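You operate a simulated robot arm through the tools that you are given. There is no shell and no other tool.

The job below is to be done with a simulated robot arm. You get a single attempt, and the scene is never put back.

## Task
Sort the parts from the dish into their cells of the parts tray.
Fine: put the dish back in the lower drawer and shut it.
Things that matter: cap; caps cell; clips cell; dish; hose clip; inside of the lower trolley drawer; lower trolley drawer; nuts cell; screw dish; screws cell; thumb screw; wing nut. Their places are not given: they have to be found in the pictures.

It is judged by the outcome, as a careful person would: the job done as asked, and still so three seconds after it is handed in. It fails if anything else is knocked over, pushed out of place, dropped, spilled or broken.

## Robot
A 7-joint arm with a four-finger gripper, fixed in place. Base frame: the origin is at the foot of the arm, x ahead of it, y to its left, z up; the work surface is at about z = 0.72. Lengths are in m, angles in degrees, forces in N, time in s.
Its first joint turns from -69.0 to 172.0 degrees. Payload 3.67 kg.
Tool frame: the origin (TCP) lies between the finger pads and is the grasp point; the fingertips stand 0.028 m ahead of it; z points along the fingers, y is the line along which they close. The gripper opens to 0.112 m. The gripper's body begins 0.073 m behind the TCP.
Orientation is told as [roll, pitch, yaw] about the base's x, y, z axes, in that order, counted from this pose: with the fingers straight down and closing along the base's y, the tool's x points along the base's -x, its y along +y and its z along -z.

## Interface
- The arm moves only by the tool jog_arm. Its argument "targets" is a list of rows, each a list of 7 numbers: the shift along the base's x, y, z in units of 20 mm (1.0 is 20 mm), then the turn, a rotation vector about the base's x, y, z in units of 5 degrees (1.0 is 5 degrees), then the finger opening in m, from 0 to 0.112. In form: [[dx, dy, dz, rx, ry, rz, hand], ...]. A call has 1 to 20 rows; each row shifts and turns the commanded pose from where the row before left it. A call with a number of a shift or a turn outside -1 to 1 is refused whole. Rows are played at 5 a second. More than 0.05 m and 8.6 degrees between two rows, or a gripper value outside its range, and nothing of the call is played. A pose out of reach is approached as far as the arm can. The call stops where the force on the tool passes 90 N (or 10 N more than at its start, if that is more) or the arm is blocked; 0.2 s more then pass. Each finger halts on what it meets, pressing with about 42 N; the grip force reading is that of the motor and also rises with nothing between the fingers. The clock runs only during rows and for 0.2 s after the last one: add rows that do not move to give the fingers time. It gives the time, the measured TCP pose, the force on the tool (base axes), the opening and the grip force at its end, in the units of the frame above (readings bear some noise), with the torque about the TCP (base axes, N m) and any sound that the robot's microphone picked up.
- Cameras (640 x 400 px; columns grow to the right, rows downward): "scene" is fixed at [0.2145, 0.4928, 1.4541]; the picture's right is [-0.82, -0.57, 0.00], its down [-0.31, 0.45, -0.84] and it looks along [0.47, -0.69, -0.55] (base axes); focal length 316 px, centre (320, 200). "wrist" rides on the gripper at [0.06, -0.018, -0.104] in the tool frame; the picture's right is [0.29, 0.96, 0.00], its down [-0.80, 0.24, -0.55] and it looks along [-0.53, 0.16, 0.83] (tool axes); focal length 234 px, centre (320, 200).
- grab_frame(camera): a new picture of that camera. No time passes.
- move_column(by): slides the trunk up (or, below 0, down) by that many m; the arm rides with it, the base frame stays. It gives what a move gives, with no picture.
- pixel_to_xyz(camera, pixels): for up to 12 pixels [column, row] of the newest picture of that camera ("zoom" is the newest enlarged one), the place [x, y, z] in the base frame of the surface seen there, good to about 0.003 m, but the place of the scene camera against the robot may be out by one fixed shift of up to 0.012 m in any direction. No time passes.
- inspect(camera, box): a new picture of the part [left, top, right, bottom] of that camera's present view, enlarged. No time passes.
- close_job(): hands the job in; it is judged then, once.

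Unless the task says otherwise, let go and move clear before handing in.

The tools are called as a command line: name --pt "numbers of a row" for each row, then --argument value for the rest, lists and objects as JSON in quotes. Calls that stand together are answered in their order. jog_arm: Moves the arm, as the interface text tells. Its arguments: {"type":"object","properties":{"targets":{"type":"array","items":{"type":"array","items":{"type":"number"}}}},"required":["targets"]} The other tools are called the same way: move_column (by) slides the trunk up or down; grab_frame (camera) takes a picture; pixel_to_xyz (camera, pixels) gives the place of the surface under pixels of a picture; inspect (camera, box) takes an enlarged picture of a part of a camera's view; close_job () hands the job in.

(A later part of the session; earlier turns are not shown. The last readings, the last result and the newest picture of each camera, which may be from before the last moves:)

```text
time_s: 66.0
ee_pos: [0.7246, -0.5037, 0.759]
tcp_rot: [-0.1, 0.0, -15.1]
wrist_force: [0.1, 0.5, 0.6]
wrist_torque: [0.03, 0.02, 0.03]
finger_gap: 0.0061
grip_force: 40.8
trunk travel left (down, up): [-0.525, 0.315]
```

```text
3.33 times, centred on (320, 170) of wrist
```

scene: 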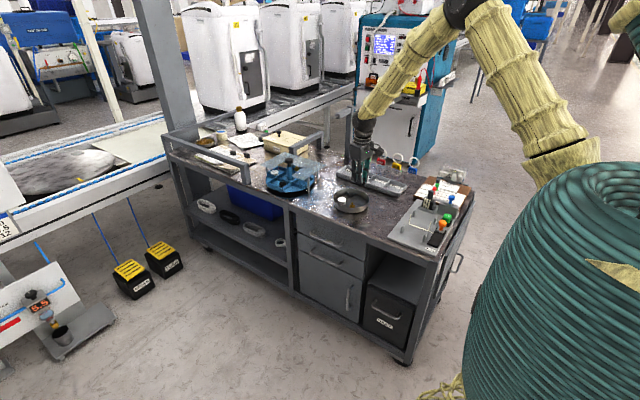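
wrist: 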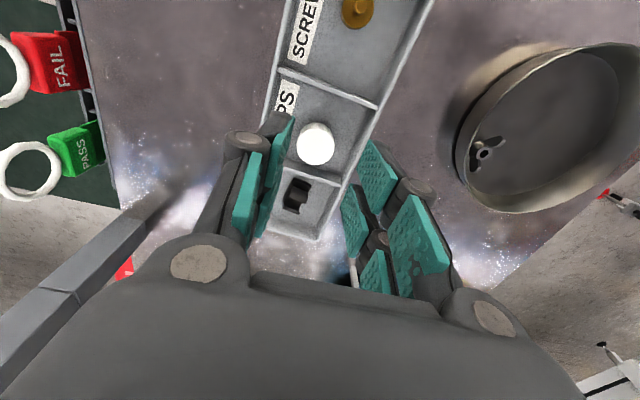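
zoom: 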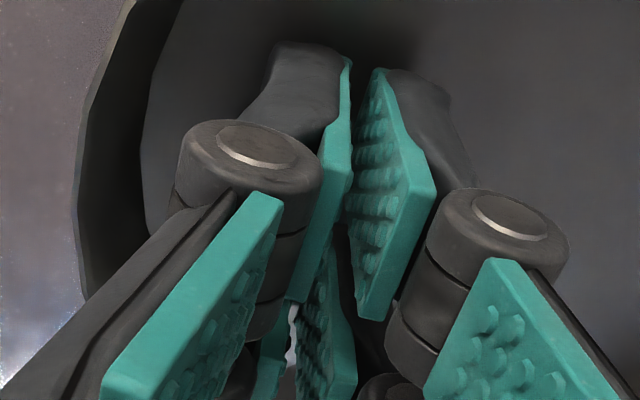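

The gap is 0.0061 and something is between the prongs. I'll hold briefly, then lift slowly.

jog_arm --pt "0 0 0 0 0 0 0.0" --pt "0 0 0 0 0 0 0.0" --pt "0 0 0.15 0 0 0 0.0" --pt "0 0 0.2 0 0 0 0.0" --pt "0 0 0.3 0 0 0 0.0" --pt "0 0 0.4 0 0 0 0.0" --pt "0 0 0 0 0 0 0.0"

inspect --camera "wrist" --box '[240, 110, 400, 230]'

inspect --camera "scene" --box '[300, 130, 420, 230]'

```text
time_s: 67.6
ee_pos: [0.7253, -0.5026, 0.7807]
tcp_rot: [-0.2, 0.0, -15.1]
wrist_force: [-0.4, 0.0, -0.5]
wrist_torque: [0.03, 0.01, -0.04]
finger_gap: 0.0059
grip_force: 40.7
trunk travel left (down, up): [-0.525, 0.315]
```

```text
3.33 times, centred on (320, 170) of wrist
```

zoom: 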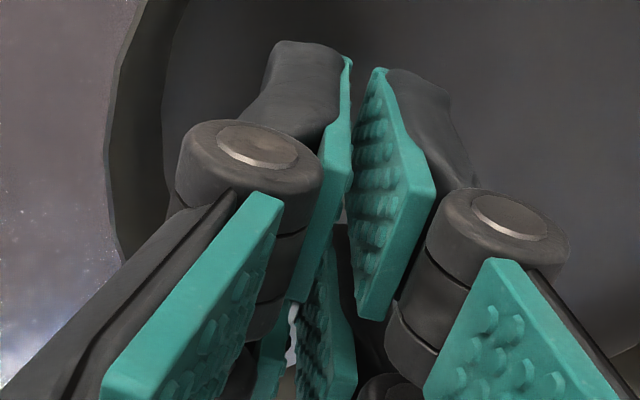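

```text
4.00 times, centred on (360, 180) of scene
```

zoom: 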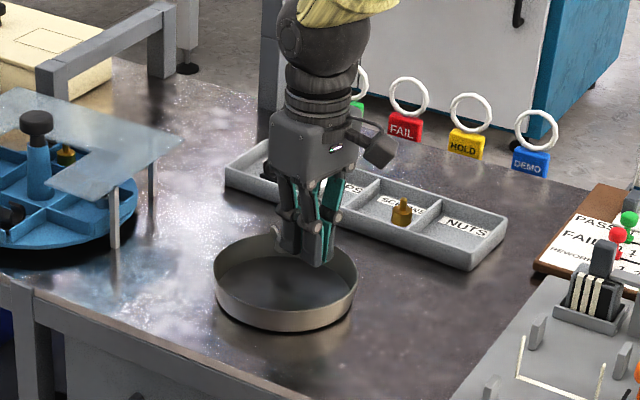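

The gap holds at 0.0059, so it's held. I'll lift on to 0.85 and confirm.

jog_arm --pt "0 0 0.6 0 0 0 0.0" --pt "0 0 0.9 0 0 0 0.0" --pt "0 0 0.9 0 0 0 0.0" --pt "0 0 0.9 0 0 0 0.0" --pt "0 0 0.3 0 0 0 0.0" --pt "0 0 0 0 0 0 0.0"

inspect --camera "wrist" --box '[180, 60, 500, 260]'

inspect --camera "scene" --box '[300, 130, 420, 230]'

```text
time_s: 69.0
ee_pos: [0.7243, -0.5021, 0.8518]
tcp_rot: [0.1, -0.1, -15.1]
wrist_force: [0.0, 0.3, 0.4]
wrist_torque: [-0.02, 0.01, -0.01]
finger_gap: 0.0061
grip_force: 40.7
trunk travel left (down, up): [-0.525, 0.315]
```

```text
2.00 times, centred on (340, 160) of wrist
```

zoom: 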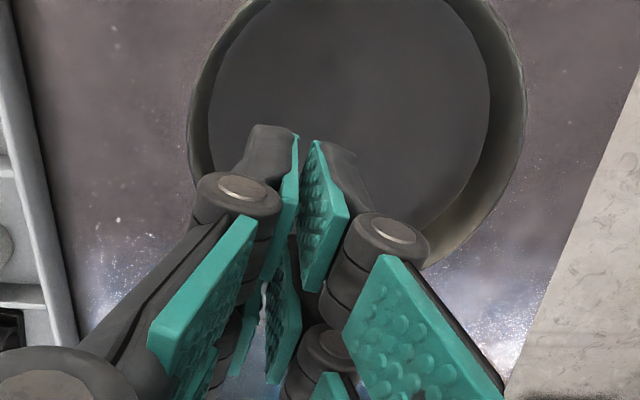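

```text
4.00 times, centred on (360, 180) of scene
```

zoom: 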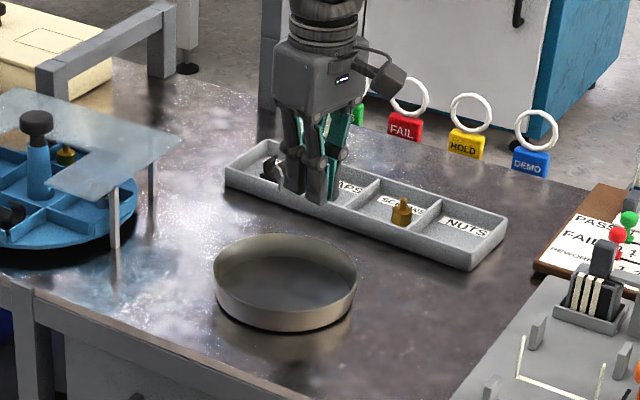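

The dish is empty and the nut is gripped by its inner wing. Because the nut hangs ~32 mm off-centre, I'll enter the NUTS cell on a diagonal (yaw −52°). Moving above it first.

jog_arm --pt "-0.552 -0.844 0.1 0 0 -0.925 0" --pt "-0.552 -0.844 0.1 0 0 -0.925 0" --pt "-0.552 -0.844 0.1 0 0 -0.925 0" --pt "-0.552 -0.844 0.1 0 0 -0.925 0" --pt "-0.552 -0.844 0.1 0 0 -0.925 0" --pt "-0.552 -0.844 0 0 0 -0.925 0" --pt "-0.552 -0.844 0 0 0 -0.925 0" --pt "-0.552 -0.844 0 0 0 -0.925 0" --pt "-0.552 -0.844 0 0 0 0 0" --pt "0 0 0 0 0 0 0"

grab_frame --camera "wrist"

inspect --camera "scene" --box '[320, 130, 440, 230]'

```text
time_s: 71.2
ee_pos: [0.6263, -0.6527, 0.8611]
tcp_rot: [0.0, 0.0, -52.1]
wrist_force: [0.3, -0.3, -0.6]
wrist_torque: [0.0, 0.0, -0.03]
finger_gap: 0.0057
grip_force: 40.3
trunk travel left (down, up): [-0.525, 0.315]
```

```text
taken
```

wrist: 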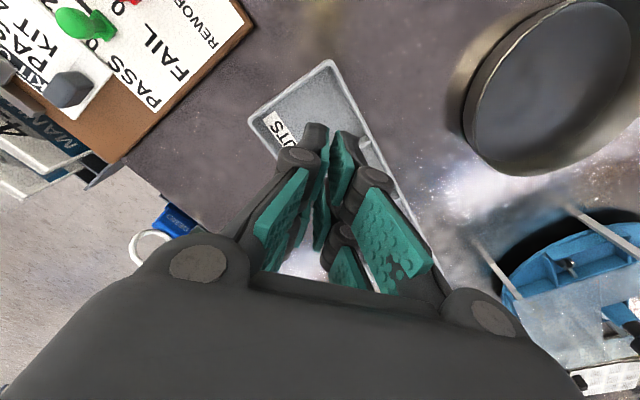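

```text
4.00 times, centred on (380, 180) of scene
```

zoom: 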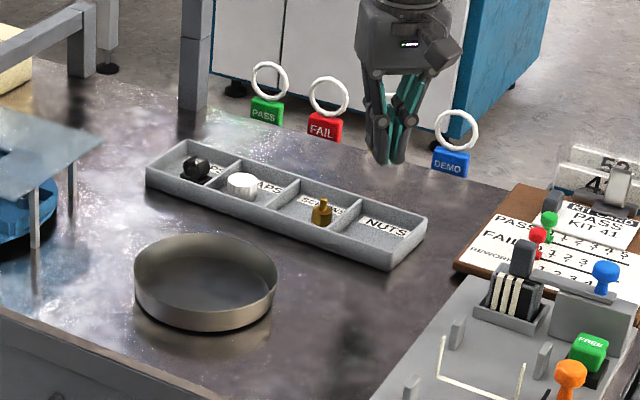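

pixel_to_xyz --camera "wrist" --pixels '[[332, 63], [251, 119], [366, 142], [285, 115], [320, 90], [295, 92], [352, 105], [330, 110], [262, 140]]'

pixel_to_xyz --camera "zoom" --pixels '[[427, 215], [395, 262], [358, 240], [380, 205], [420, 228], [330, 200], [300, 185], [268, 225], [385, 240], [345, 222]]'

```text
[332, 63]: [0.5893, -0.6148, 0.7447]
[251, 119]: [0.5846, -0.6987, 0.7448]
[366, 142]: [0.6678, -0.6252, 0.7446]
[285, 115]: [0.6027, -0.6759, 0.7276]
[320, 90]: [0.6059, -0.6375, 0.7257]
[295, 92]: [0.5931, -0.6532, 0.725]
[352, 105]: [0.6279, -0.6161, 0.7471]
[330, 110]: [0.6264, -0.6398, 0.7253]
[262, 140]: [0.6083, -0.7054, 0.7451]
```

```text
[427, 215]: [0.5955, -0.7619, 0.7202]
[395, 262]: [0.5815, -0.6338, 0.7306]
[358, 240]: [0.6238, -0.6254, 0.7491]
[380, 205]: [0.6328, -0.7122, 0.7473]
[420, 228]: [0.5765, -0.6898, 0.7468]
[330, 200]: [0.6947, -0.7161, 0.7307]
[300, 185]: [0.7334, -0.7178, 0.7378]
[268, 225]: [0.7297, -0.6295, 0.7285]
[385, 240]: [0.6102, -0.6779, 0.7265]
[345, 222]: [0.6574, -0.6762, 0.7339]
```

The NUTS cell's inner area is x 0.590–0.661, y −0.702 to −0.620. I'll nudge −3.5 mm in y and lower.

jog_arm --pt "0 -0.175 -0.8 0 0 0 0" --pt "0 0 -0.9 0 0 0 0" --pt "0 0 -0.9 0 0 0 0" --pt "0 0 -0.9 0 0 0 0" --pt "0 0 -0.7 0 0 0 0" --pt "0 0 -0.4 0 0 0 0" --pt "0 0 -0.2 0 0 0 0" --pt "0 0 0 0 0 0 0"

inspect --camera "wrist" --box '[180, 60, 500, 260]'

```text
time_s: 73.0
ee_pos: [0.6278, -0.6583, 0.7659]
tcp_rot: [-0.1, -0.1, -52.1]
wrist_force: [-0.4, -0.6, 0.3]
wrist_torque: [0.0, 0.0, 0.01]
finger_gap: 0.0062
grip_force: 40.8
trunk travel left (down, up): [-0.525, 0.315]
```

```text
2.00 times, centred on (340, 160) of wrist
```

zoom: 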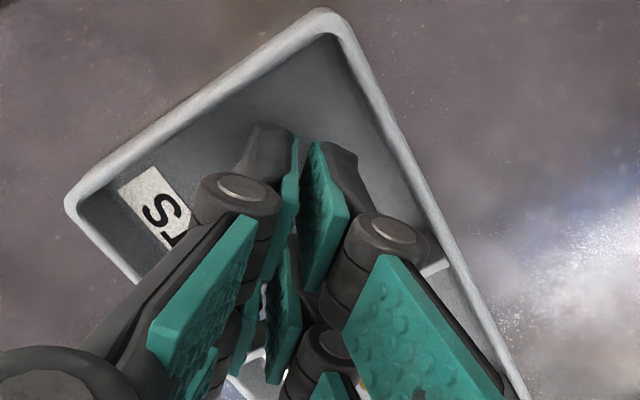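

inspect --camera "scene" --box '[350, 150, 430, 210]'

inspect --camera "wrist" --box '[270, 180, 350, 260]'

```text
6.67 times, centred on (390, 180) of scene
```

zoom: 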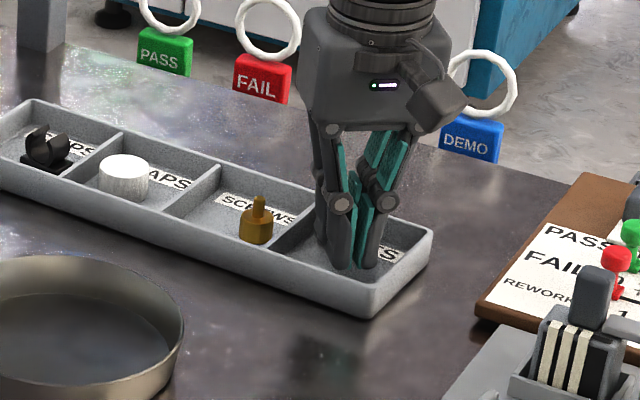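

```text
5.00 times, centred on (310, 220) of wrist
```

zoom: 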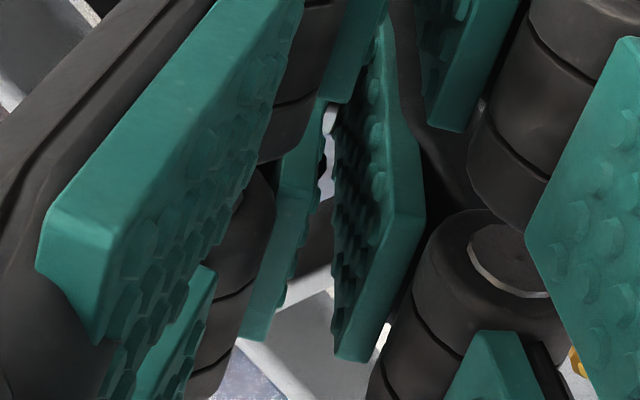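

There's more room at the near corner, so I'll shift 4 mm diagonally away from the divider corner and lower the last 5 mm.

jog_arm --pt "-0.2 0.2 0 0 0 0 0" --pt "0 0 -0.15 0 0 0 0" --pt "0 0 -0.1 0 0 0 0" --pt "0 0 0 0 0 0 0"

```text
time_s: 74.0
ee_pos: [0.6216, -0.6528, 0.7604]
tcp_rot: [0.0, 0.0, -52.2]
wrist_force: [-0.2, 0.5, 0.1]
wrist_torque: [-0.03, -0.02, -0.01]
finger_gap: 0.006
grip_force: 41.6
trunk travel left (down, up): [-0.525, 0.315]
```

No contact, and the nut is ~1–2 mm above the cell floor. I'll open gently to 0.014 and rise.

jog_arm --pt "0 0 0 0 0 0 0.008" --pt "0 0 0 0 0 0 0.012" --pt "0 0 0 0 0 0 0.015" --pt "0 0 0 0 0 0 0.015" --pt "0 0 0.3 0 0 0 0.015" --pt "0 0 0.8 0 0 0 0.015" --pt "0 0 1 0 0 0 0.02" --pt "0 0 1 0 0 0 0.05" --pt "0 0 1 0 0 0 0.08" --pt "0 0 0.5 0 0 0 0.1"

grab_frame --camera "wrist"

inspect --camera "scene" --box '[320, 130, 440, 230]'

```text
time_s: 76.2
ee_pos: [0.6219, -0.6531, 0.8531]
tcp_rot: [-0.1, 0.1, -52.1]
wrist_force: [0.3, -0.5, -0.8]
wrist_torque: [-0.02, -0.01, -0.01]
finger_gap: 0.1001
grip_force: 0.0
trunk travel left (down, up): [-0.525, 0.315]
```

```text
taken
```

wrist: 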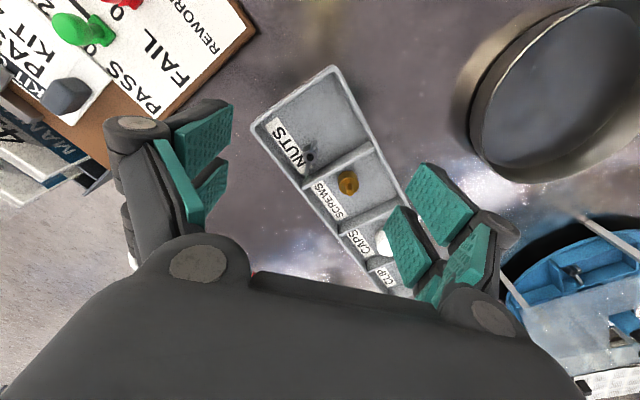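

```text
4.00 times, centred on (380, 180) of scene
```

zoom: 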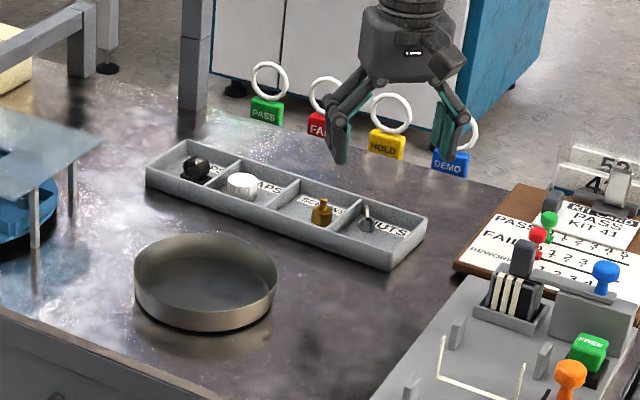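

All four parts are in their cells; the nut is visible in NUTS. Next is the lower drawer, so I'll inspect the trolley's front and calibrate the scene camera on the dish rim.

inspect --camera "scene" --box '[280, 170, 440, 330]'

pixel_to_xyz --camera "zoom" --pixels '[[234, 72], [340, 68], [285, 40], [285, 100], [80, 140], [225, 205], [75, 240], [60, 190], [230, 265], [220, 172], [90, 255], [150, 210]]'

```text
2.50 times, centred on (360, 250) of scene
```

zoom: 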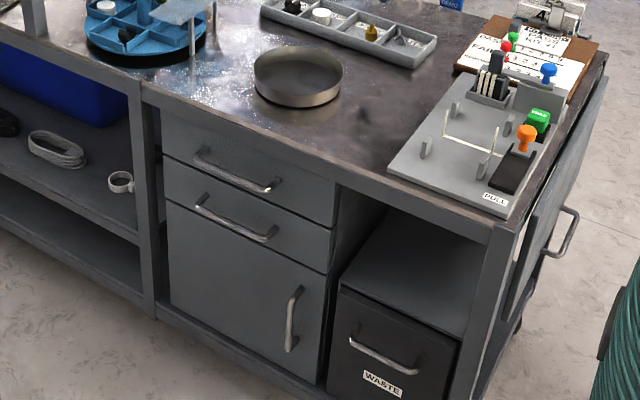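

```text
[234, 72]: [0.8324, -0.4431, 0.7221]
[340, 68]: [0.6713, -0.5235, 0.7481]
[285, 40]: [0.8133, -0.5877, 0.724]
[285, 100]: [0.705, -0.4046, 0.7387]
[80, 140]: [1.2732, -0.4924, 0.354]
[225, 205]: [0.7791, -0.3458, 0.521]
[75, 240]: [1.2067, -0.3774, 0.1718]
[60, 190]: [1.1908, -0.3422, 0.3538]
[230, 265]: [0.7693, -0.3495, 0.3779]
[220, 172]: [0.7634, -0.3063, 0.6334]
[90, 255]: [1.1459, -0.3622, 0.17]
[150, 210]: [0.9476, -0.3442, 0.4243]
```

pixel_to_xyz --camera "zoom" --pixels '[[198, 203], [210, 213], [230, 223], [250, 232], [266, 238], [273, 232], [203, 196], [165, 170], [330, 228], [328, 270], [168, 202], [245, 215]]'

pixel_to_xyz --camera "zoom" --pixels '[[258, 66], [299, 48], [341, 70], [300, 106], [262, 80], [335, 58], [196, 160], [222, 175], [266, 190], [265, 52], [160, 140], [335, 200]]'

inspect --camera "scene" --box '[315, 220, 375, 265]'

```text
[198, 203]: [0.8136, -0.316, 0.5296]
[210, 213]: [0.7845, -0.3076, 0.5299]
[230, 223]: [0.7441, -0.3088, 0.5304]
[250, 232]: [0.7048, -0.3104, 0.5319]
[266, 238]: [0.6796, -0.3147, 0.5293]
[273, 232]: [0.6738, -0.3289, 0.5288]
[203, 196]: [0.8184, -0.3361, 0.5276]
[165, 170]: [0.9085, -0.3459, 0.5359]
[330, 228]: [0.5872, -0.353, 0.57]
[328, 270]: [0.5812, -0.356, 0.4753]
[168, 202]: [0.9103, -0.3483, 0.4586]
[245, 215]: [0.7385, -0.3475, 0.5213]
```

```text
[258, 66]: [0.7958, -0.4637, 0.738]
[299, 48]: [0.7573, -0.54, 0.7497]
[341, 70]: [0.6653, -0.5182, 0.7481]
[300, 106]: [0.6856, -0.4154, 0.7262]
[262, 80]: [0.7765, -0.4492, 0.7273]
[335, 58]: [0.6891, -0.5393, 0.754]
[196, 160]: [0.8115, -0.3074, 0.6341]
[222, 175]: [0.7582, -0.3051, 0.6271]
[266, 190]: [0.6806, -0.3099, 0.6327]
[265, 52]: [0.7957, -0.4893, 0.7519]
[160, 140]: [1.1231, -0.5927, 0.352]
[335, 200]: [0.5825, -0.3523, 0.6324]
```

```text
8.89 times, centred on (345, 242) of scene
```

zoom: 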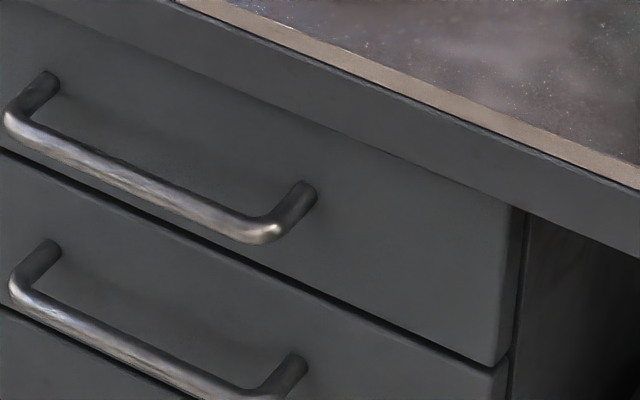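

Lower handle: a bar at x 0.68–0.81, y≈-0.312, z≈0.53, with the drawer face at y≈-0.348. I'll bring the hand over the table, in front of the trolley, turning yaw to 0 on the way.

jog_arm --pt "0.52 0.985 0.2 0 0 0.868 0.1" --pt "0.52 0.985 0.2 0 0 0.868 0.08" --pt "0.52 0.985 0.2 0 0 0.868 0.07" --pt "0.52 0.985 0.2 0 0 0.868 0.06" --pt "0.52 0.985 0.2 0 0 0.868 0.06" --pt "0.52 0.985 0.2 0 0 0.868 0.06" --pt "0.52 0.985 0.2 0 0 0.868 0.06" --pt "0.52 0.985 0.2 0 0 0.868 0.06" --pt "0.52 0.985 0.2 0 0 0.868 0.06" --pt "0.52 0.985 0.2 0 0 0.868 0.06" --pt "0.52 0.985 0.2 0 0 0.868 0.06" --pt "0.52 0.985 0.2 0 0 0.868 0.06" --pt "0 0.985 0 0 0 0 0.06" --pt "0 0.985 0 0 0 0 0.06" --pt "0 0.985 0 0 0 0 0.06" --pt "0 0.985 0 0 0 0 0.06" --pt "0 0.985 0 0 0 0 0.06" --pt "0 0 0 0 0 0 0.06"

grab_frame --camera "wrist"

grab_frame --camera "scene"

```text
time_s: 80.0
ee_pos: [0.7454, -0.3185, 0.9003]
tcp_rot: [0.1, 0.0, -0.1]
wrist_force: [-0.2, 0.5, -0.5]
wrist_torque: [0.01, 0.01, -0.02]
finger_gap: 0.0602
grip_force: 0.0
trunk travel left (down, up): [-0.525, 0.315]
```

```text
taken
```

wrist: 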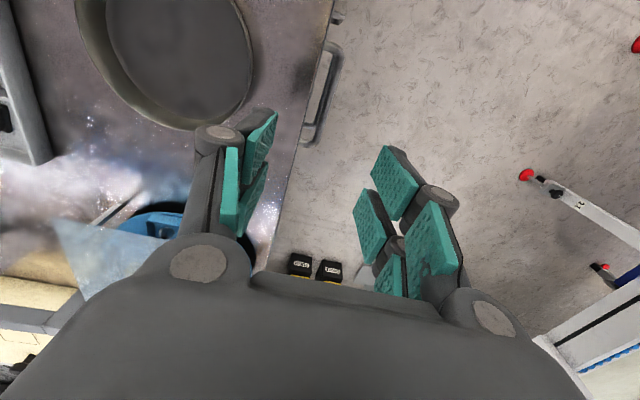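

```text
taken
```

scene: 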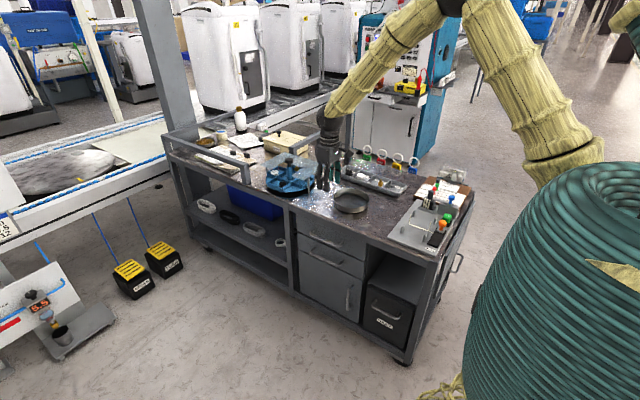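

The wrist camera sees the upper handle at (322,95) beyond the table edge. I'll measure it to calibrate the scene camera against the robot.

inspect --camera "wrist" --box '[270, 20, 370, 160]'

pixel_to_xyz --camera "wrist" --pixels '[[335, 50], [323, 95], [315, 130], [308, 141], [340, 46], [300, 125], [327, 80], [318, 120], [332, 14], [290, 180]]'

```text
2.86 times, centred on (320, 90) of wrist
```

zoom: 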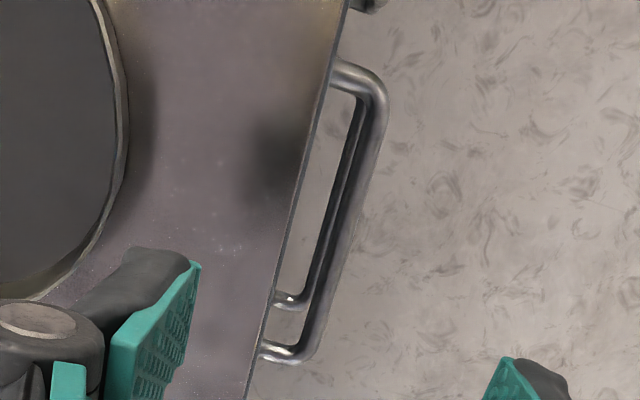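

```text
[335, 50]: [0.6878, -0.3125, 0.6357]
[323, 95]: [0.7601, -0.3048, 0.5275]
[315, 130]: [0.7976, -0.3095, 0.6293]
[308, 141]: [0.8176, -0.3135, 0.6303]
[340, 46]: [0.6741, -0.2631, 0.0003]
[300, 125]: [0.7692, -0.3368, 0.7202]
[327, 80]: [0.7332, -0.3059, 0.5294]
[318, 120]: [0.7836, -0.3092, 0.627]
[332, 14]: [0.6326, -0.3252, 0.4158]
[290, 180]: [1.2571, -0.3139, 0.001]
```

Both handles are visible from the wrist camera: the lower bar at y≈-0.306, z≈0.528, the upper at z≈0.63. I'll back off to y≈-0.12 while rolling the tool toward horizontal (pointing −y).

jog_arm --pt "0 0.9 0 0 0 0 0.06" --pt "0 0.9 0 0 0 0 0.06" --pt "0 0.9 0 -1 0 0 0.06" --pt "0 0.9 0 -1 0 0 0.06" --pt "0 0.9 0 -1 0 0 0.06" --pt "0 0.9 0 -1 0 0 0.06" --pt "0 0.9 0 -1 0 0 0.06" --pt "0 0.9 0 -1 0 0 0.06" --pt "0 0.9 0 -1 0 0 0.06" --pt "0 0.9 0 -1 0 0 0.06" --pt "0 0 0 -1 0 0 0.06" --pt "0 0 0 -1 0 0 0.06" --pt "0 0 0 0 0 0 0.06"

```text
time_s: 83.0
ee_pos: [0.7512, -0.1705, 0.9048]
tcp_rot: [-46.0, 0.0, -3.7]
wrist_force: [-0.3, 0.1, -0.1]
wrist_torque: [-0.04, -0.02, -0.01]
finger_gap: 0.0599
grip_force: 0.1
trunk travel left (down, up): [-0.525, 0.315]
stopped in row 13: the arm was blocked; the commanded pose is now the measured one
```

The arm was blocked at roll −46°, y≈-0.17. I'll look at the scene to understand the arm's posture.

grab_frame --camera "scene"

grab_frame --camera "wrist"

```text
taken
```

scene: 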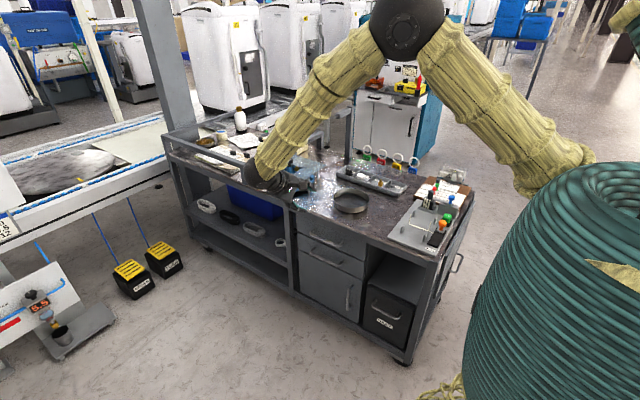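

```text
taken
```

wrist: 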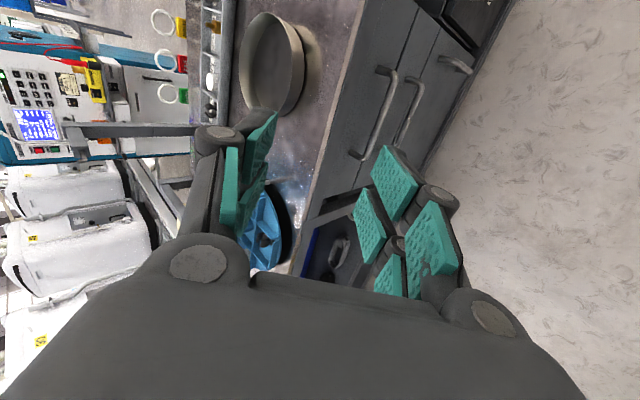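

The wrist seems to be at a joint limit here. A ~45° downward-inward tilt should still fit under the upper handle, so I'll lower the trunk in this clear space in front of the drawers and see how the arm does.

move_column --by -0.3

grab_frame --camera "scene"

grab_frame --camera "wrist"

```text
time_s: 86.0
ee_pos: [0.7498, -0.1689, 0.6068]
tcp_rot: [-46.0, 0.0, -3.6]
wrist_force: [-0.1, -0.5, 0.3]
wrist_torque: [0.0, 0.02, 0.02]
finger_gap: 0.06
grip_force: 0.1
trunk travel left (down, up): [-0.225, 0.615]
```

```text
taken
```

scene: 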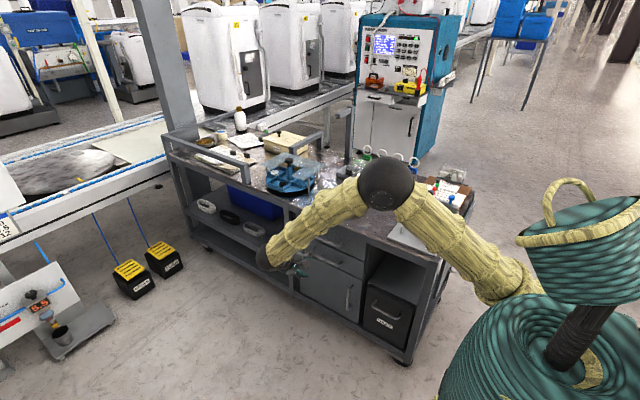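

```text
taken
```

wrist: 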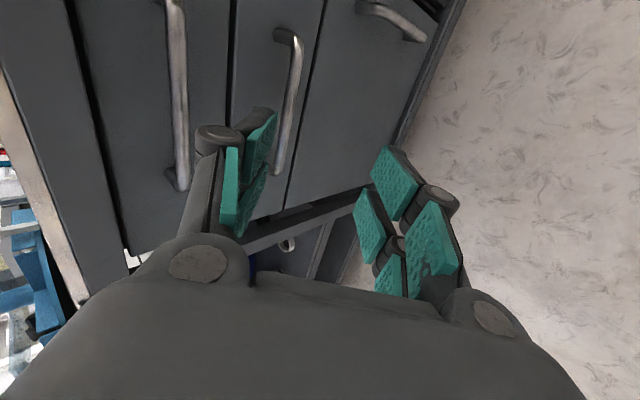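

pixel_to_xyz --camera "scene" --pixels '[[387, 183], [387, 205], [340, 205], [300, 230], [268, 258], [430, 225], [480, 265], [520, 290]]'

pixel_to_xyz --camera "wrist" --pixels '[[295, 50], [285, 110], [278, 165], [178, 60], [178, 120], [290, 38], [300, 80], [240, 60], [310, 60], [345, 100], [170, 20], [400, 20]]'

```text
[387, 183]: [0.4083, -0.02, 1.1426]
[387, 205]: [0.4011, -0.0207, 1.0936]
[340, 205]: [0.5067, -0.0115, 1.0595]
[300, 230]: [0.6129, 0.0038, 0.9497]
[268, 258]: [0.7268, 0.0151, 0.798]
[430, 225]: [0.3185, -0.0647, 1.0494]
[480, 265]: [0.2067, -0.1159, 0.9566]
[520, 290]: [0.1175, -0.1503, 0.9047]
```

```text
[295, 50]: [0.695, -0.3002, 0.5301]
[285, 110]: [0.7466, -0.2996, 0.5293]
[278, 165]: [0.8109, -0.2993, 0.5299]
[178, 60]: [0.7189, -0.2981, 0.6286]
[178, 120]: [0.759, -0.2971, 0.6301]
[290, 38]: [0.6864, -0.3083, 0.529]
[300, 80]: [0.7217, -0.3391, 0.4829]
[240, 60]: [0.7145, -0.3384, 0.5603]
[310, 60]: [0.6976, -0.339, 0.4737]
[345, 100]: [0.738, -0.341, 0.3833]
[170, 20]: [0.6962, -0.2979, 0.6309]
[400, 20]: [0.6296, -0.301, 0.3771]
```

From the wrist camera the lower bar's front surface is at y≈-0.300, z≈0.530, with the face at y≈-0.340. The 46° tilt leaves room below the upper handle. I'll move to a pre-grasp point along the tool line with a 0.024 opening.

jog_arm --pt "0 -0.78 -0.2 0 0 0.144 0.04" --pt "0 -0.78 -0.2 0 0 0.144 0.03" --pt "0 -0.78 -0.2 0 0 0.144 0.024" --pt "0 -0.78 -0.2 0 0 0.144 0.024" --pt "0 -0.78 -0.2 0 0 0.144 0.024" --pt "0 0 0 0 0 0 0.024"

grab_frame --camera "wrist"

inspect --camera "scene" --box '[240, 180, 380, 300]'

```text
time_s: 87.6
ee_pos: [0.7477, -0.2726, 0.5805]
tcp_rot: [-42.2, 0.5, -3.4]
wrist_force: [-0.1, -0.5, -0.2]
wrist_torque: [0.0, 0.04, 0.01]
finger_gap: 0.024
grip_force: 0.0
trunk travel left (down, up): [-0.225, 0.615]
stopped in row 6: the arm was blocked; the commanded pose is now the measured one
```

```text
taken
```

wrist: 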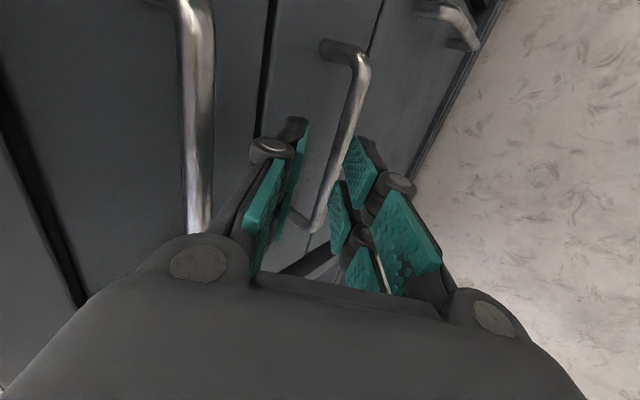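

```text
3.33 times, centred on (310, 240) of scene
```

zoom: 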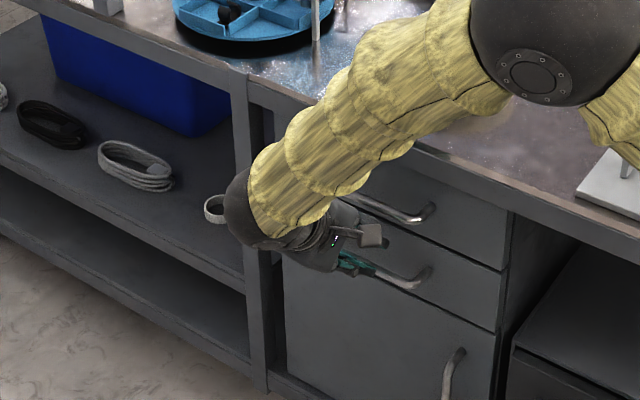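

The arm sits at roll ≈-42° (a joint limit), which is still usable. The bar is 12 mm toward the lower-front finger in the tool frame, so I'll shift along the closing axis to centre it, then check.

jog_arm --pt "0 0.22 -0.2 0 0 0 0.024" --pt "0 0.22 -0.2 0 0 0 0.024" --pt "0 0 0 0 0 0 0.024"

inspect --camera "wrist" --box '[180, 20, 500, 220]'

```text
time_s: 88.4
ee_pos: [0.7465, -0.2717, 0.5711]
tcp_rot: [-41.0, 0.6, -4.1]
wrist_force: [-0.5, -0.1, -1.2]
wrist_torque: [0.02, -0.02, -0.01]
finger_gap: 0.024
grip_force: 0.0
trunk travel left (down, up): [-0.225, 0.615]
```

```text
2.00 times, centred on (340, 120) of wrist
```

zoom: 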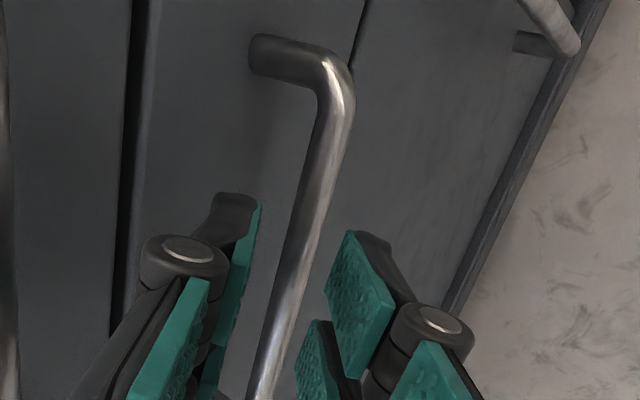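

The bar (300,220) passes between the finger pairs, 4 mm off-centre. Advancing in small steps along the tool, correcting as I go.

jog_arm --pt "0 -0.25 -0.4 0 0 0 0.024" --pt "0 -0.25 -0.4 0 0 0 0.024" --pt "0 -0.25 -0.4 0 0 0 0.024" --pt "0 0 0 0 0 0 0.024"

inspect --camera "wrist" --box '[180, 60, 500, 260]'

```text
time_s: 89.4
ee_pos: [0.7464, -0.2882, 0.544]
tcp_rot: [-40.7, 0.7, -4.4]
wrist_force: [0.6, 0.4, 0.5]
wrist_torque: [-0.01, 0.04, -0.02]
finger_gap: 0.0239
grip_force: 0.1
trunk travel left (down, up): [-0.225, 0.615]
```

```text
2.00 times, centred on (340, 160) of wrist
```

zoom: 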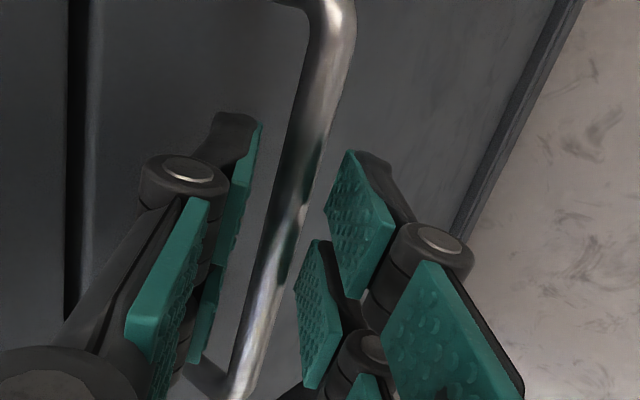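

pixel_to_xyz --camera "zoom" --pixels '[[300, 190], [290, 230], [278, 270], [258, 128], [350, 155], [330, 205], [315, 245], [298, 285], [240, 180], [330, 30], [200, 60], [380, 120]]'

```text
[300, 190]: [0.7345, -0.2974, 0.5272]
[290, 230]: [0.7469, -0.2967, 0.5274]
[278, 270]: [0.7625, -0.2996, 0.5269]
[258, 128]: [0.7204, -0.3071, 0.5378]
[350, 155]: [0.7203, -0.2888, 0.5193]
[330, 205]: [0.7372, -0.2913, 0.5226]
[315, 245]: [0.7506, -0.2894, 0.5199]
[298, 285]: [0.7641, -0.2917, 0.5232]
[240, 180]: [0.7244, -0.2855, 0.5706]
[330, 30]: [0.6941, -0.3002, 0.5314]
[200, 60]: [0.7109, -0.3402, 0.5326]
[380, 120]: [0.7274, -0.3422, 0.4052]
```

The bar's centre is about at the pad tips and well centred, so I'll advance 12 mm more along the tool, keeping clear of the upper handle.

jog_arm --pt "0 -0.2 -0.23 0 0 0 0.024" --pt "0 -0.2 -0.23 0 0 0 0.024" --pt "0 0 0 0 0 0 0.024"

inspect --camera "wrist" --box '[180, 60, 500, 260]'

grab_frame --camera "wrist"

```text
time_s: 90.2
ee_pos: [0.7462, -0.2971, 0.5342]
tcp_rot: [-40.6, 0.7, -4.7]
wrist_force: [-0.2, 0.0, -1.5]
wrist_torque: [0.0, 0.0, 0.02]
finger_gap: 0.024
grip_force: 0.1
trunk travel left (down, up): [-0.225, 0.615]
```

```text
2.00 times, centred on (340, 160) of wrist
```

zoom: 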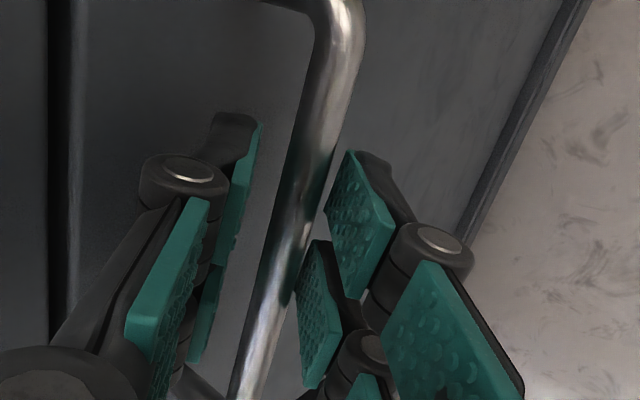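

```text
taken
```

wrist: 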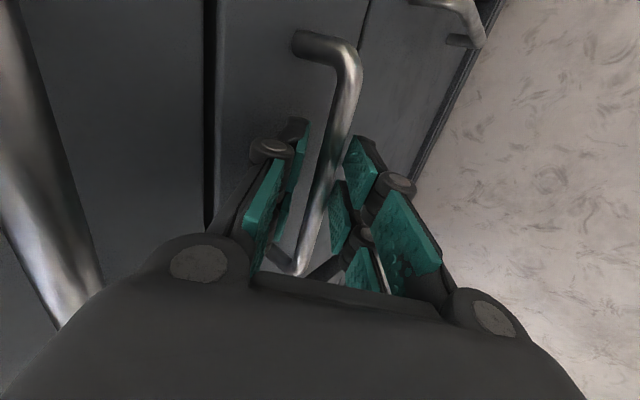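

The bar lies between both prong pairs and nothing is touching. Closing on it.

jog_arm --pt "0 0 0 0 0 0 0.018" --pt "0 0 0 0 0 0 0.012" --pt "0 0 0 0 0 0 0.004" --pt "0 0 0 0 0 0 0.0" --pt "0 0 0 0 0 0 0.0"

grab_frame --camera "wrist"

```text
time_s: 91.4
ee_pos: [0.7456, -0.297, 0.5336]
tcp_rot: [-40.9, 0.9, -4.5]
wrist_force: [1.5, 22.2, 0.1]
wrist_torque: [0.28, 1.33, 1.96]
finger_gap: 0.0138
grip_force: 44.9
trunk travel left (down, up): [-0.225, 0.615]
```

```text
taken
```

wrist: 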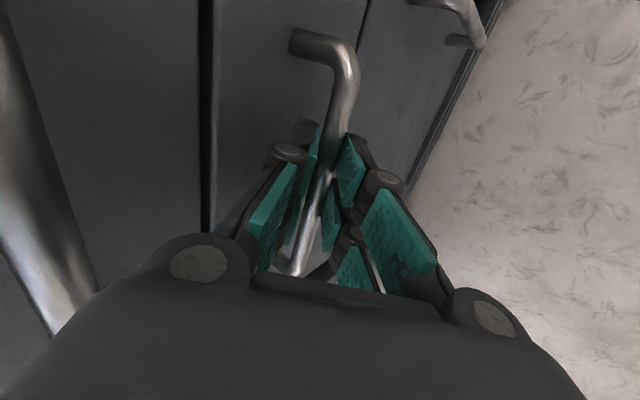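

The handle is gripped (gap 0.0138). Pulling +y gently in small steps.

jog_arm --pt "0 0.3 0 0 0 0 0.0" --pt "0 0.4 0 0 0 0 0.0" --pt "0 0.4 0 0 0 0 0.0" --pt "0 0.4 0 0 0 0 0.0" --pt "0 0 0 0 0 0 0.0"

grab_frame --camera "wrist"

inspect --camera "scene" --box '[240, 180, 380, 300]'

```text
time_s: 92.6
ee_pos: [0.739, -0.279, 0.5277]
tcp_rot: [-41.3, 1.7, -5.6]
wrist_force: [13.9, -0.3, 50.4]
wrist_torque: [-0.29, 2.25, 1.31]
finger_gap: 0.0135
grip_force: 45.0
trunk travel left (down, up): [-0.225, 0.615]
```

```text
taken
```

wrist: 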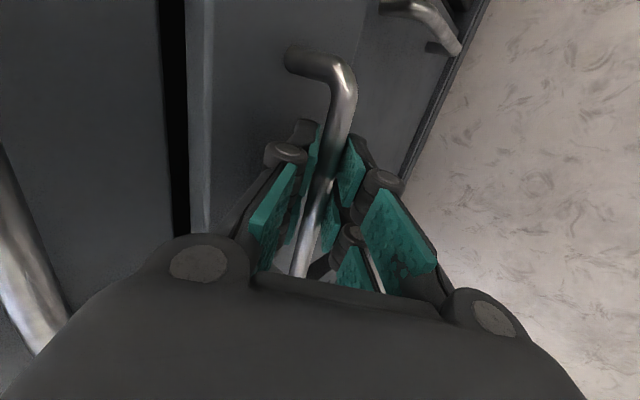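

```text
3.33 times, centred on (310, 240) of scene
```

zoom: 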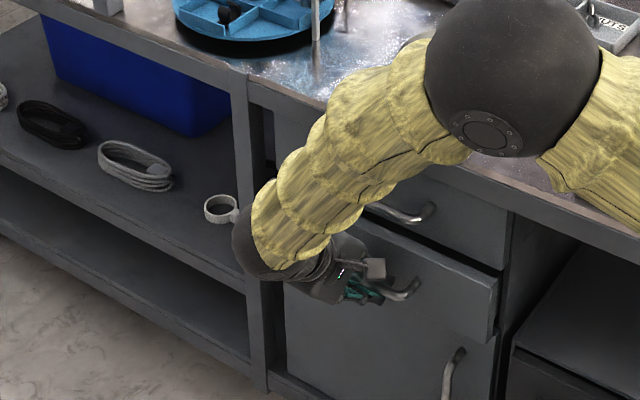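

The drawer has started to open (~2.5 cm), but 50 N vertical strain shows the wrist is fighting its joint limit. I'll relax the roll toward −31° in small steps while easing outward.

jog_arm --pt "0 0.05 0.05 0.5 0 0 0.0" --pt "0 0.1 0.05 0.5 0 0 0.0" --pt "0 0.1 0.0 0.5 0 0 0.0" --pt "0 0.1 0.0 0.5 0 0 0.0" --pt "0 0 0 0 0 0 0.0"

```text
time_s: 93.8
ee_pos: [0.7495, -0.2478, 0.5378]
tcp_rot: [-32.1, 1.1, -2.9]
wrist_force: [-11.8, -0.2, -48.1]
wrist_torque: [0.43, 1.57, 1.56]
finger_gap: 0.0133
grip_force: 44.6
trunk travel left (down, up): [-0.225, 0.615]
```

The roll is now −32° and the drawer is about 5 cm out. The −48 N vertical means I'm pulling up a little too much, so I'll correct z and x and keep pulling.

jog_arm --pt "-0.1 0.1 -0.12 0 0 0 0.0" --pt "-0.1 0.2 -0.12 0 0 0 0.0" --pt "0 0.3 0 0 0 0 0.0" --pt "0 0 0 0 0 0 0.0"

inspect --camera "scene" --box '[240, 180, 380, 300]'

grab_frame --camera "wrist"

```text
time_s: 94.8
ee_pos: [0.7469, -0.2443, 0.5392]
tcp_rot: [-31.4, 0.7, -3.9]
wrist_force: [43.1, 0.6, 6.5]
wrist_torque: [-0.03, 0.46, 2.47]
finger_gap: 0.0144
grip_force: 44.9
trunk travel left (down, up): [-0.225, 0.615]
```

```text
3.33 times, centred on (310, 240) of scene
```

zoom: 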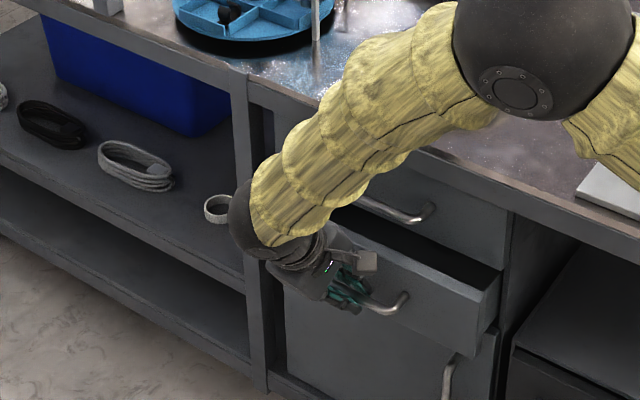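

```text
taken
```

wrist: 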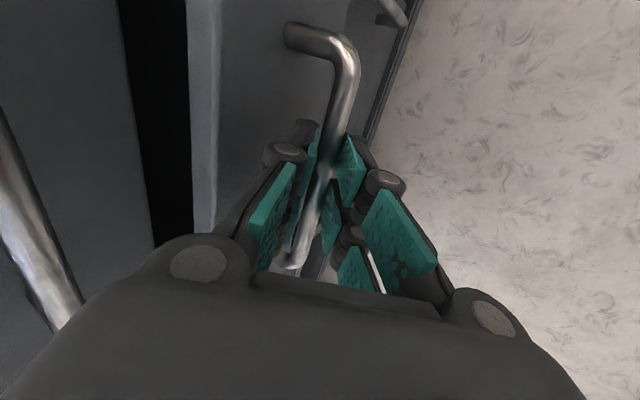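

The drawer is ~6 cm open. I'll relieve the sideways strain (+x) and continue the pull.

jog_arm --pt "0.12 0.3 0 0 0 0 0.0" --pt "0 0.4 0 0 0 0 0.0" --pt "0 0.4 0 0 0 0 0.0" --pt "0 0.4 0 0 0 0 0.0" --pt "0 0 0 0 0 0 0.0"

```text
time_s: 96.0
ee_pos: [0.7455, -0.2308, 0.5366]
tcp_rot: [-29.8, 1.3, -5.9]
wrist_force: [22.4, -0.8, 43.0]
wrist_torque: [-0.41, 1.16, 2.18]
finger_gap: 0.0155
grip_force: 45.0
trunk travel left (down, up): [-0.225, 0.615]
```

The joint limit tightens as the arm works low relative to the trunk. The drawer stays open ~7 cm, so I'll release, back out, lower the trunk further (which raises the arm relative to it), and re-grip with a better wrist posture.

jog_arm --pt "0 -0.1 0 0 0 0 0.02" --pt "0 0 0 0 0 0 0.03" --pt "0 0 0 0 0 0 0.036" --pt "0 0.25 0.45 0 0 0 0.036" --pt "0 0.25 0.45 0 0 0 0.036" --pt "0 0.3 0.45 0 0 0 0.036" --pt "0 0.4 0.5 0 0 0 0.036" --pt "0 0.5 0.5 0 0 0 0.036" --pt "0 0.5 0.5 0 0 0 0.036" --pt "0 0 0 0 0 0 0.036"

grab_frame --camera "wrist"

inspect --camera "scene" --box '[240, 180, 380, 300]'

```text
time_s: 98.4
ee_pos: [0.7234, -0.1893, 0.5153]
tcp_rot: [-30.2, 8.0, -5.8]
wrist_force: [-0.2, 0.7, 0.1]
wrist_torque: [0.01, 0.02, -0.03]
finger_gap: 0.036
grip_force: 0.0
trunk travel left (down, up): [-0.225, 0.615]
stopped in row 10: the arm was blocked; the commanded pose is now the measured one
```

```text
taken
```

wrist: 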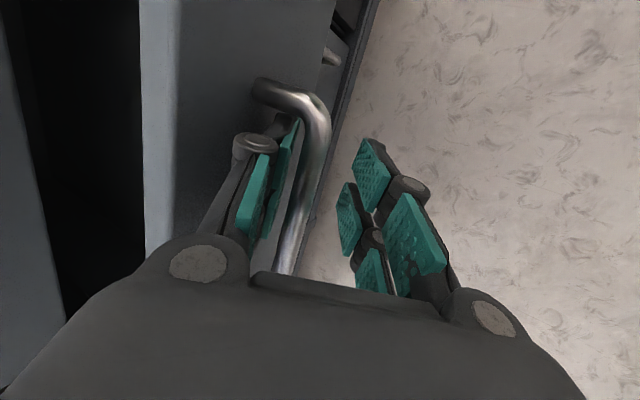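

```text
3.33 times, centred on (310, 240) of scene
```

zoom: 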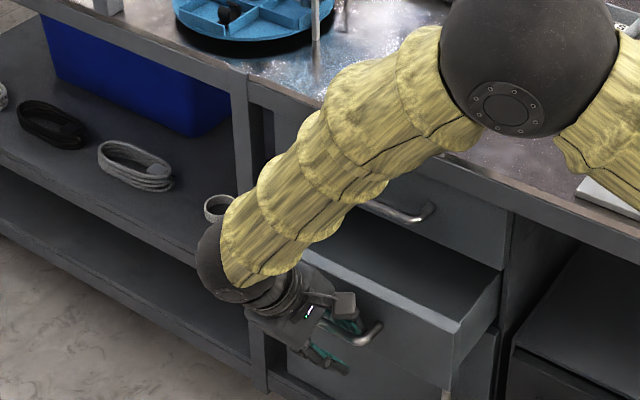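

The retreat went off-track at the limit, and the inner prongs have hooked the handle and pulled the drawer out to ~12 cm. I'll measure where the bar is now before lifting clear with the trunk.

pixel_to_xyz --camera "wrist" --pixels '[[318, 110], [312, 150], [300, 200], [285, 260], [300, 125], [362, 145], [345, 190], [200, 60], [160, 150], [270, 90], [230, 150]]'

pixel_to_xyz --camera "zoom" --pixels '[[380, 325], [355, 340], [330, 320], [450, 330], [380, 270], [460, 290], [495, 270], [440, 230], [330, 245], [350, 260], [420, 255], [490, 330]]'

```text
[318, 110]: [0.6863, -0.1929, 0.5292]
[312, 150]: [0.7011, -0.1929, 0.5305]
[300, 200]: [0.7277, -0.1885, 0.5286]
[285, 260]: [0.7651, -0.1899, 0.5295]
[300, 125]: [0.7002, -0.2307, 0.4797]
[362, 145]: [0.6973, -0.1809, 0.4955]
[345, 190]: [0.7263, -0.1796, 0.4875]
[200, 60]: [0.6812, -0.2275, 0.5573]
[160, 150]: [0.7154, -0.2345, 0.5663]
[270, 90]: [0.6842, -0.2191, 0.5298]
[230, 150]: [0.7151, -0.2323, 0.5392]
```

```text
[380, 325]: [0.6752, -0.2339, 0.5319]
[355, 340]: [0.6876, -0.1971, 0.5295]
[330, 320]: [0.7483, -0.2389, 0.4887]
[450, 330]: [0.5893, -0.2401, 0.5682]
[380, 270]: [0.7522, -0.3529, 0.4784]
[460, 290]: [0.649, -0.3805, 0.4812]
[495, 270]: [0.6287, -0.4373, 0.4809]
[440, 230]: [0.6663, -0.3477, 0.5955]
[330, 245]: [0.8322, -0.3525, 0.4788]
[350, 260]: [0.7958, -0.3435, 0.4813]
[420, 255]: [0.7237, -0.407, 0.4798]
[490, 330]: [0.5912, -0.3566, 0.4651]
```

The bar is now at y≈-0.19, so the drawer is ~11 cm out; the panel top is at z≈0.568 and the drawer floor at z≈0.48. A straight-up trunk lift clears the prongs from the bar, with ≈9 mm to the outer prong and ≈7 mm to the panel.

move_column --by 0.12

grab_frame --camera "wrist"

```text
time_s: 99.9
ee_pos: [0.7221, -0.1877, 0.6361]
tcp_rot: [-30.2, 8.0, -5.8]
wrist_force: [-0.7, -0.4, 0.3]
wrist_torque: [-0.02, 0.02, 0.06]
finger_gap: 0.0358
grip_force: 0.0
trunk travel left (down, up): [-0.345, 0.495]
```

```text
taken
```

wrist: 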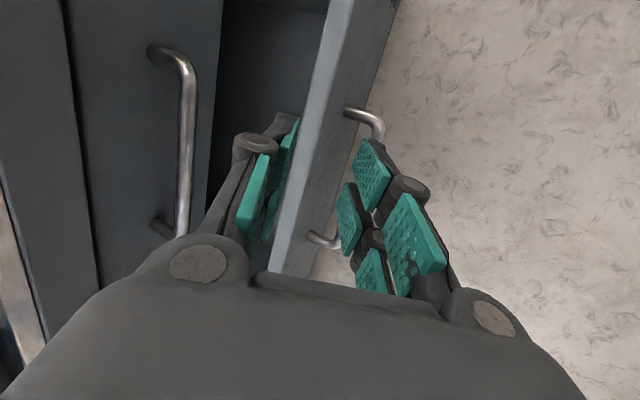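

Clear of the handle. Now I'll turn the tool back to vertical, which also relieves the wrist limit.

jog_arm --pt "0 0.2 0.1 0.86 -0.23 0.166 0.036" --pt "0 0.2 0.1 0.86 -0.23 0.166 0.036" --pt "0 0 0.1 0.86 -0.23 0.166 0.036" --pt "0 0 0 0.86 -0.23 0.166 0.036" --pt "0 0 0 0.86 -0.23 0.166 0.036" --pt "0 0 0 0.86 -0.23 0.166 0.036" --pt "0 0 0 0.86 -0.23 0.166 0.036" --pt "0 0 0 0 0 0 0.036"

grab_frame --camera "wrist"

grab_frame --camera "scene"

```text
time_s: 101.7
ee_pos: [0.7228, -0.179, 0.6436]
tcp_rot: [0.0, 0.4, 2.5]
wrist_force: [0.6, -0.1, 0.1]
wrist_torque: [0.01, 0.03, 0.01]
finger_gap: 0.0358
grip_force: 0.1
trunk travel left (down, up): [-0.345, 0.495]
```

```text
taken
```

wrist: 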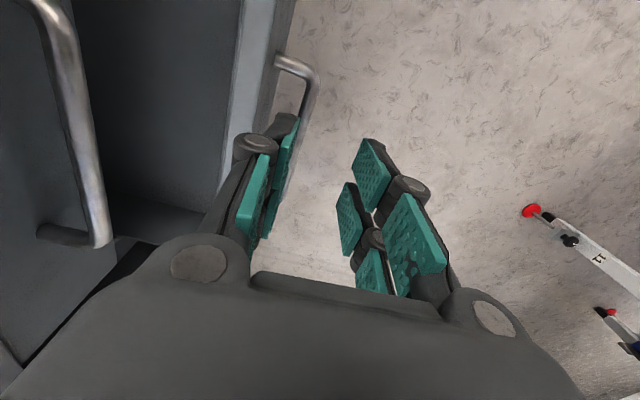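

```text
taken
```

scene: 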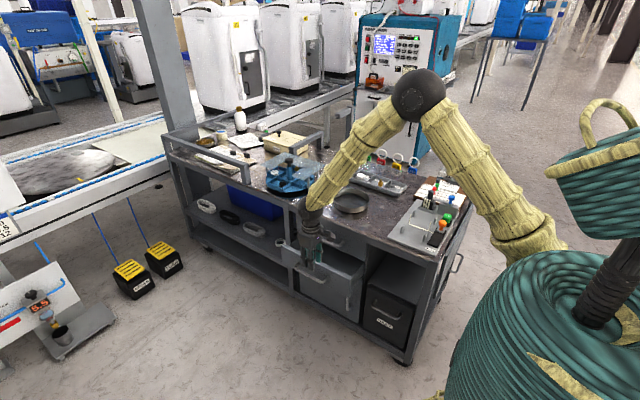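

The tool is vertical and comfortable again. I'll re-measure the bar, then grip it from above for the rest of the pull.

pixel_to_xyz --camera "wrist" --pixels '[[305, 80], [300, 110], [293, 60], [270, 60], [245, 60], [225, 120], [282, 30], [90, 150], [180, 100], [310, 75]]'

```text
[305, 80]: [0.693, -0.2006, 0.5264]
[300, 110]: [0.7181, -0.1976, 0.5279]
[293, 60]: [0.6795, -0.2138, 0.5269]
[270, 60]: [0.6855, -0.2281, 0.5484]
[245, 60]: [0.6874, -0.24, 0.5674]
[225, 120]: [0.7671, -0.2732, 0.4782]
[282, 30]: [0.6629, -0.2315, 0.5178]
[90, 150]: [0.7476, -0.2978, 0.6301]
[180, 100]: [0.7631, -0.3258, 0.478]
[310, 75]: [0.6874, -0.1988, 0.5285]
```

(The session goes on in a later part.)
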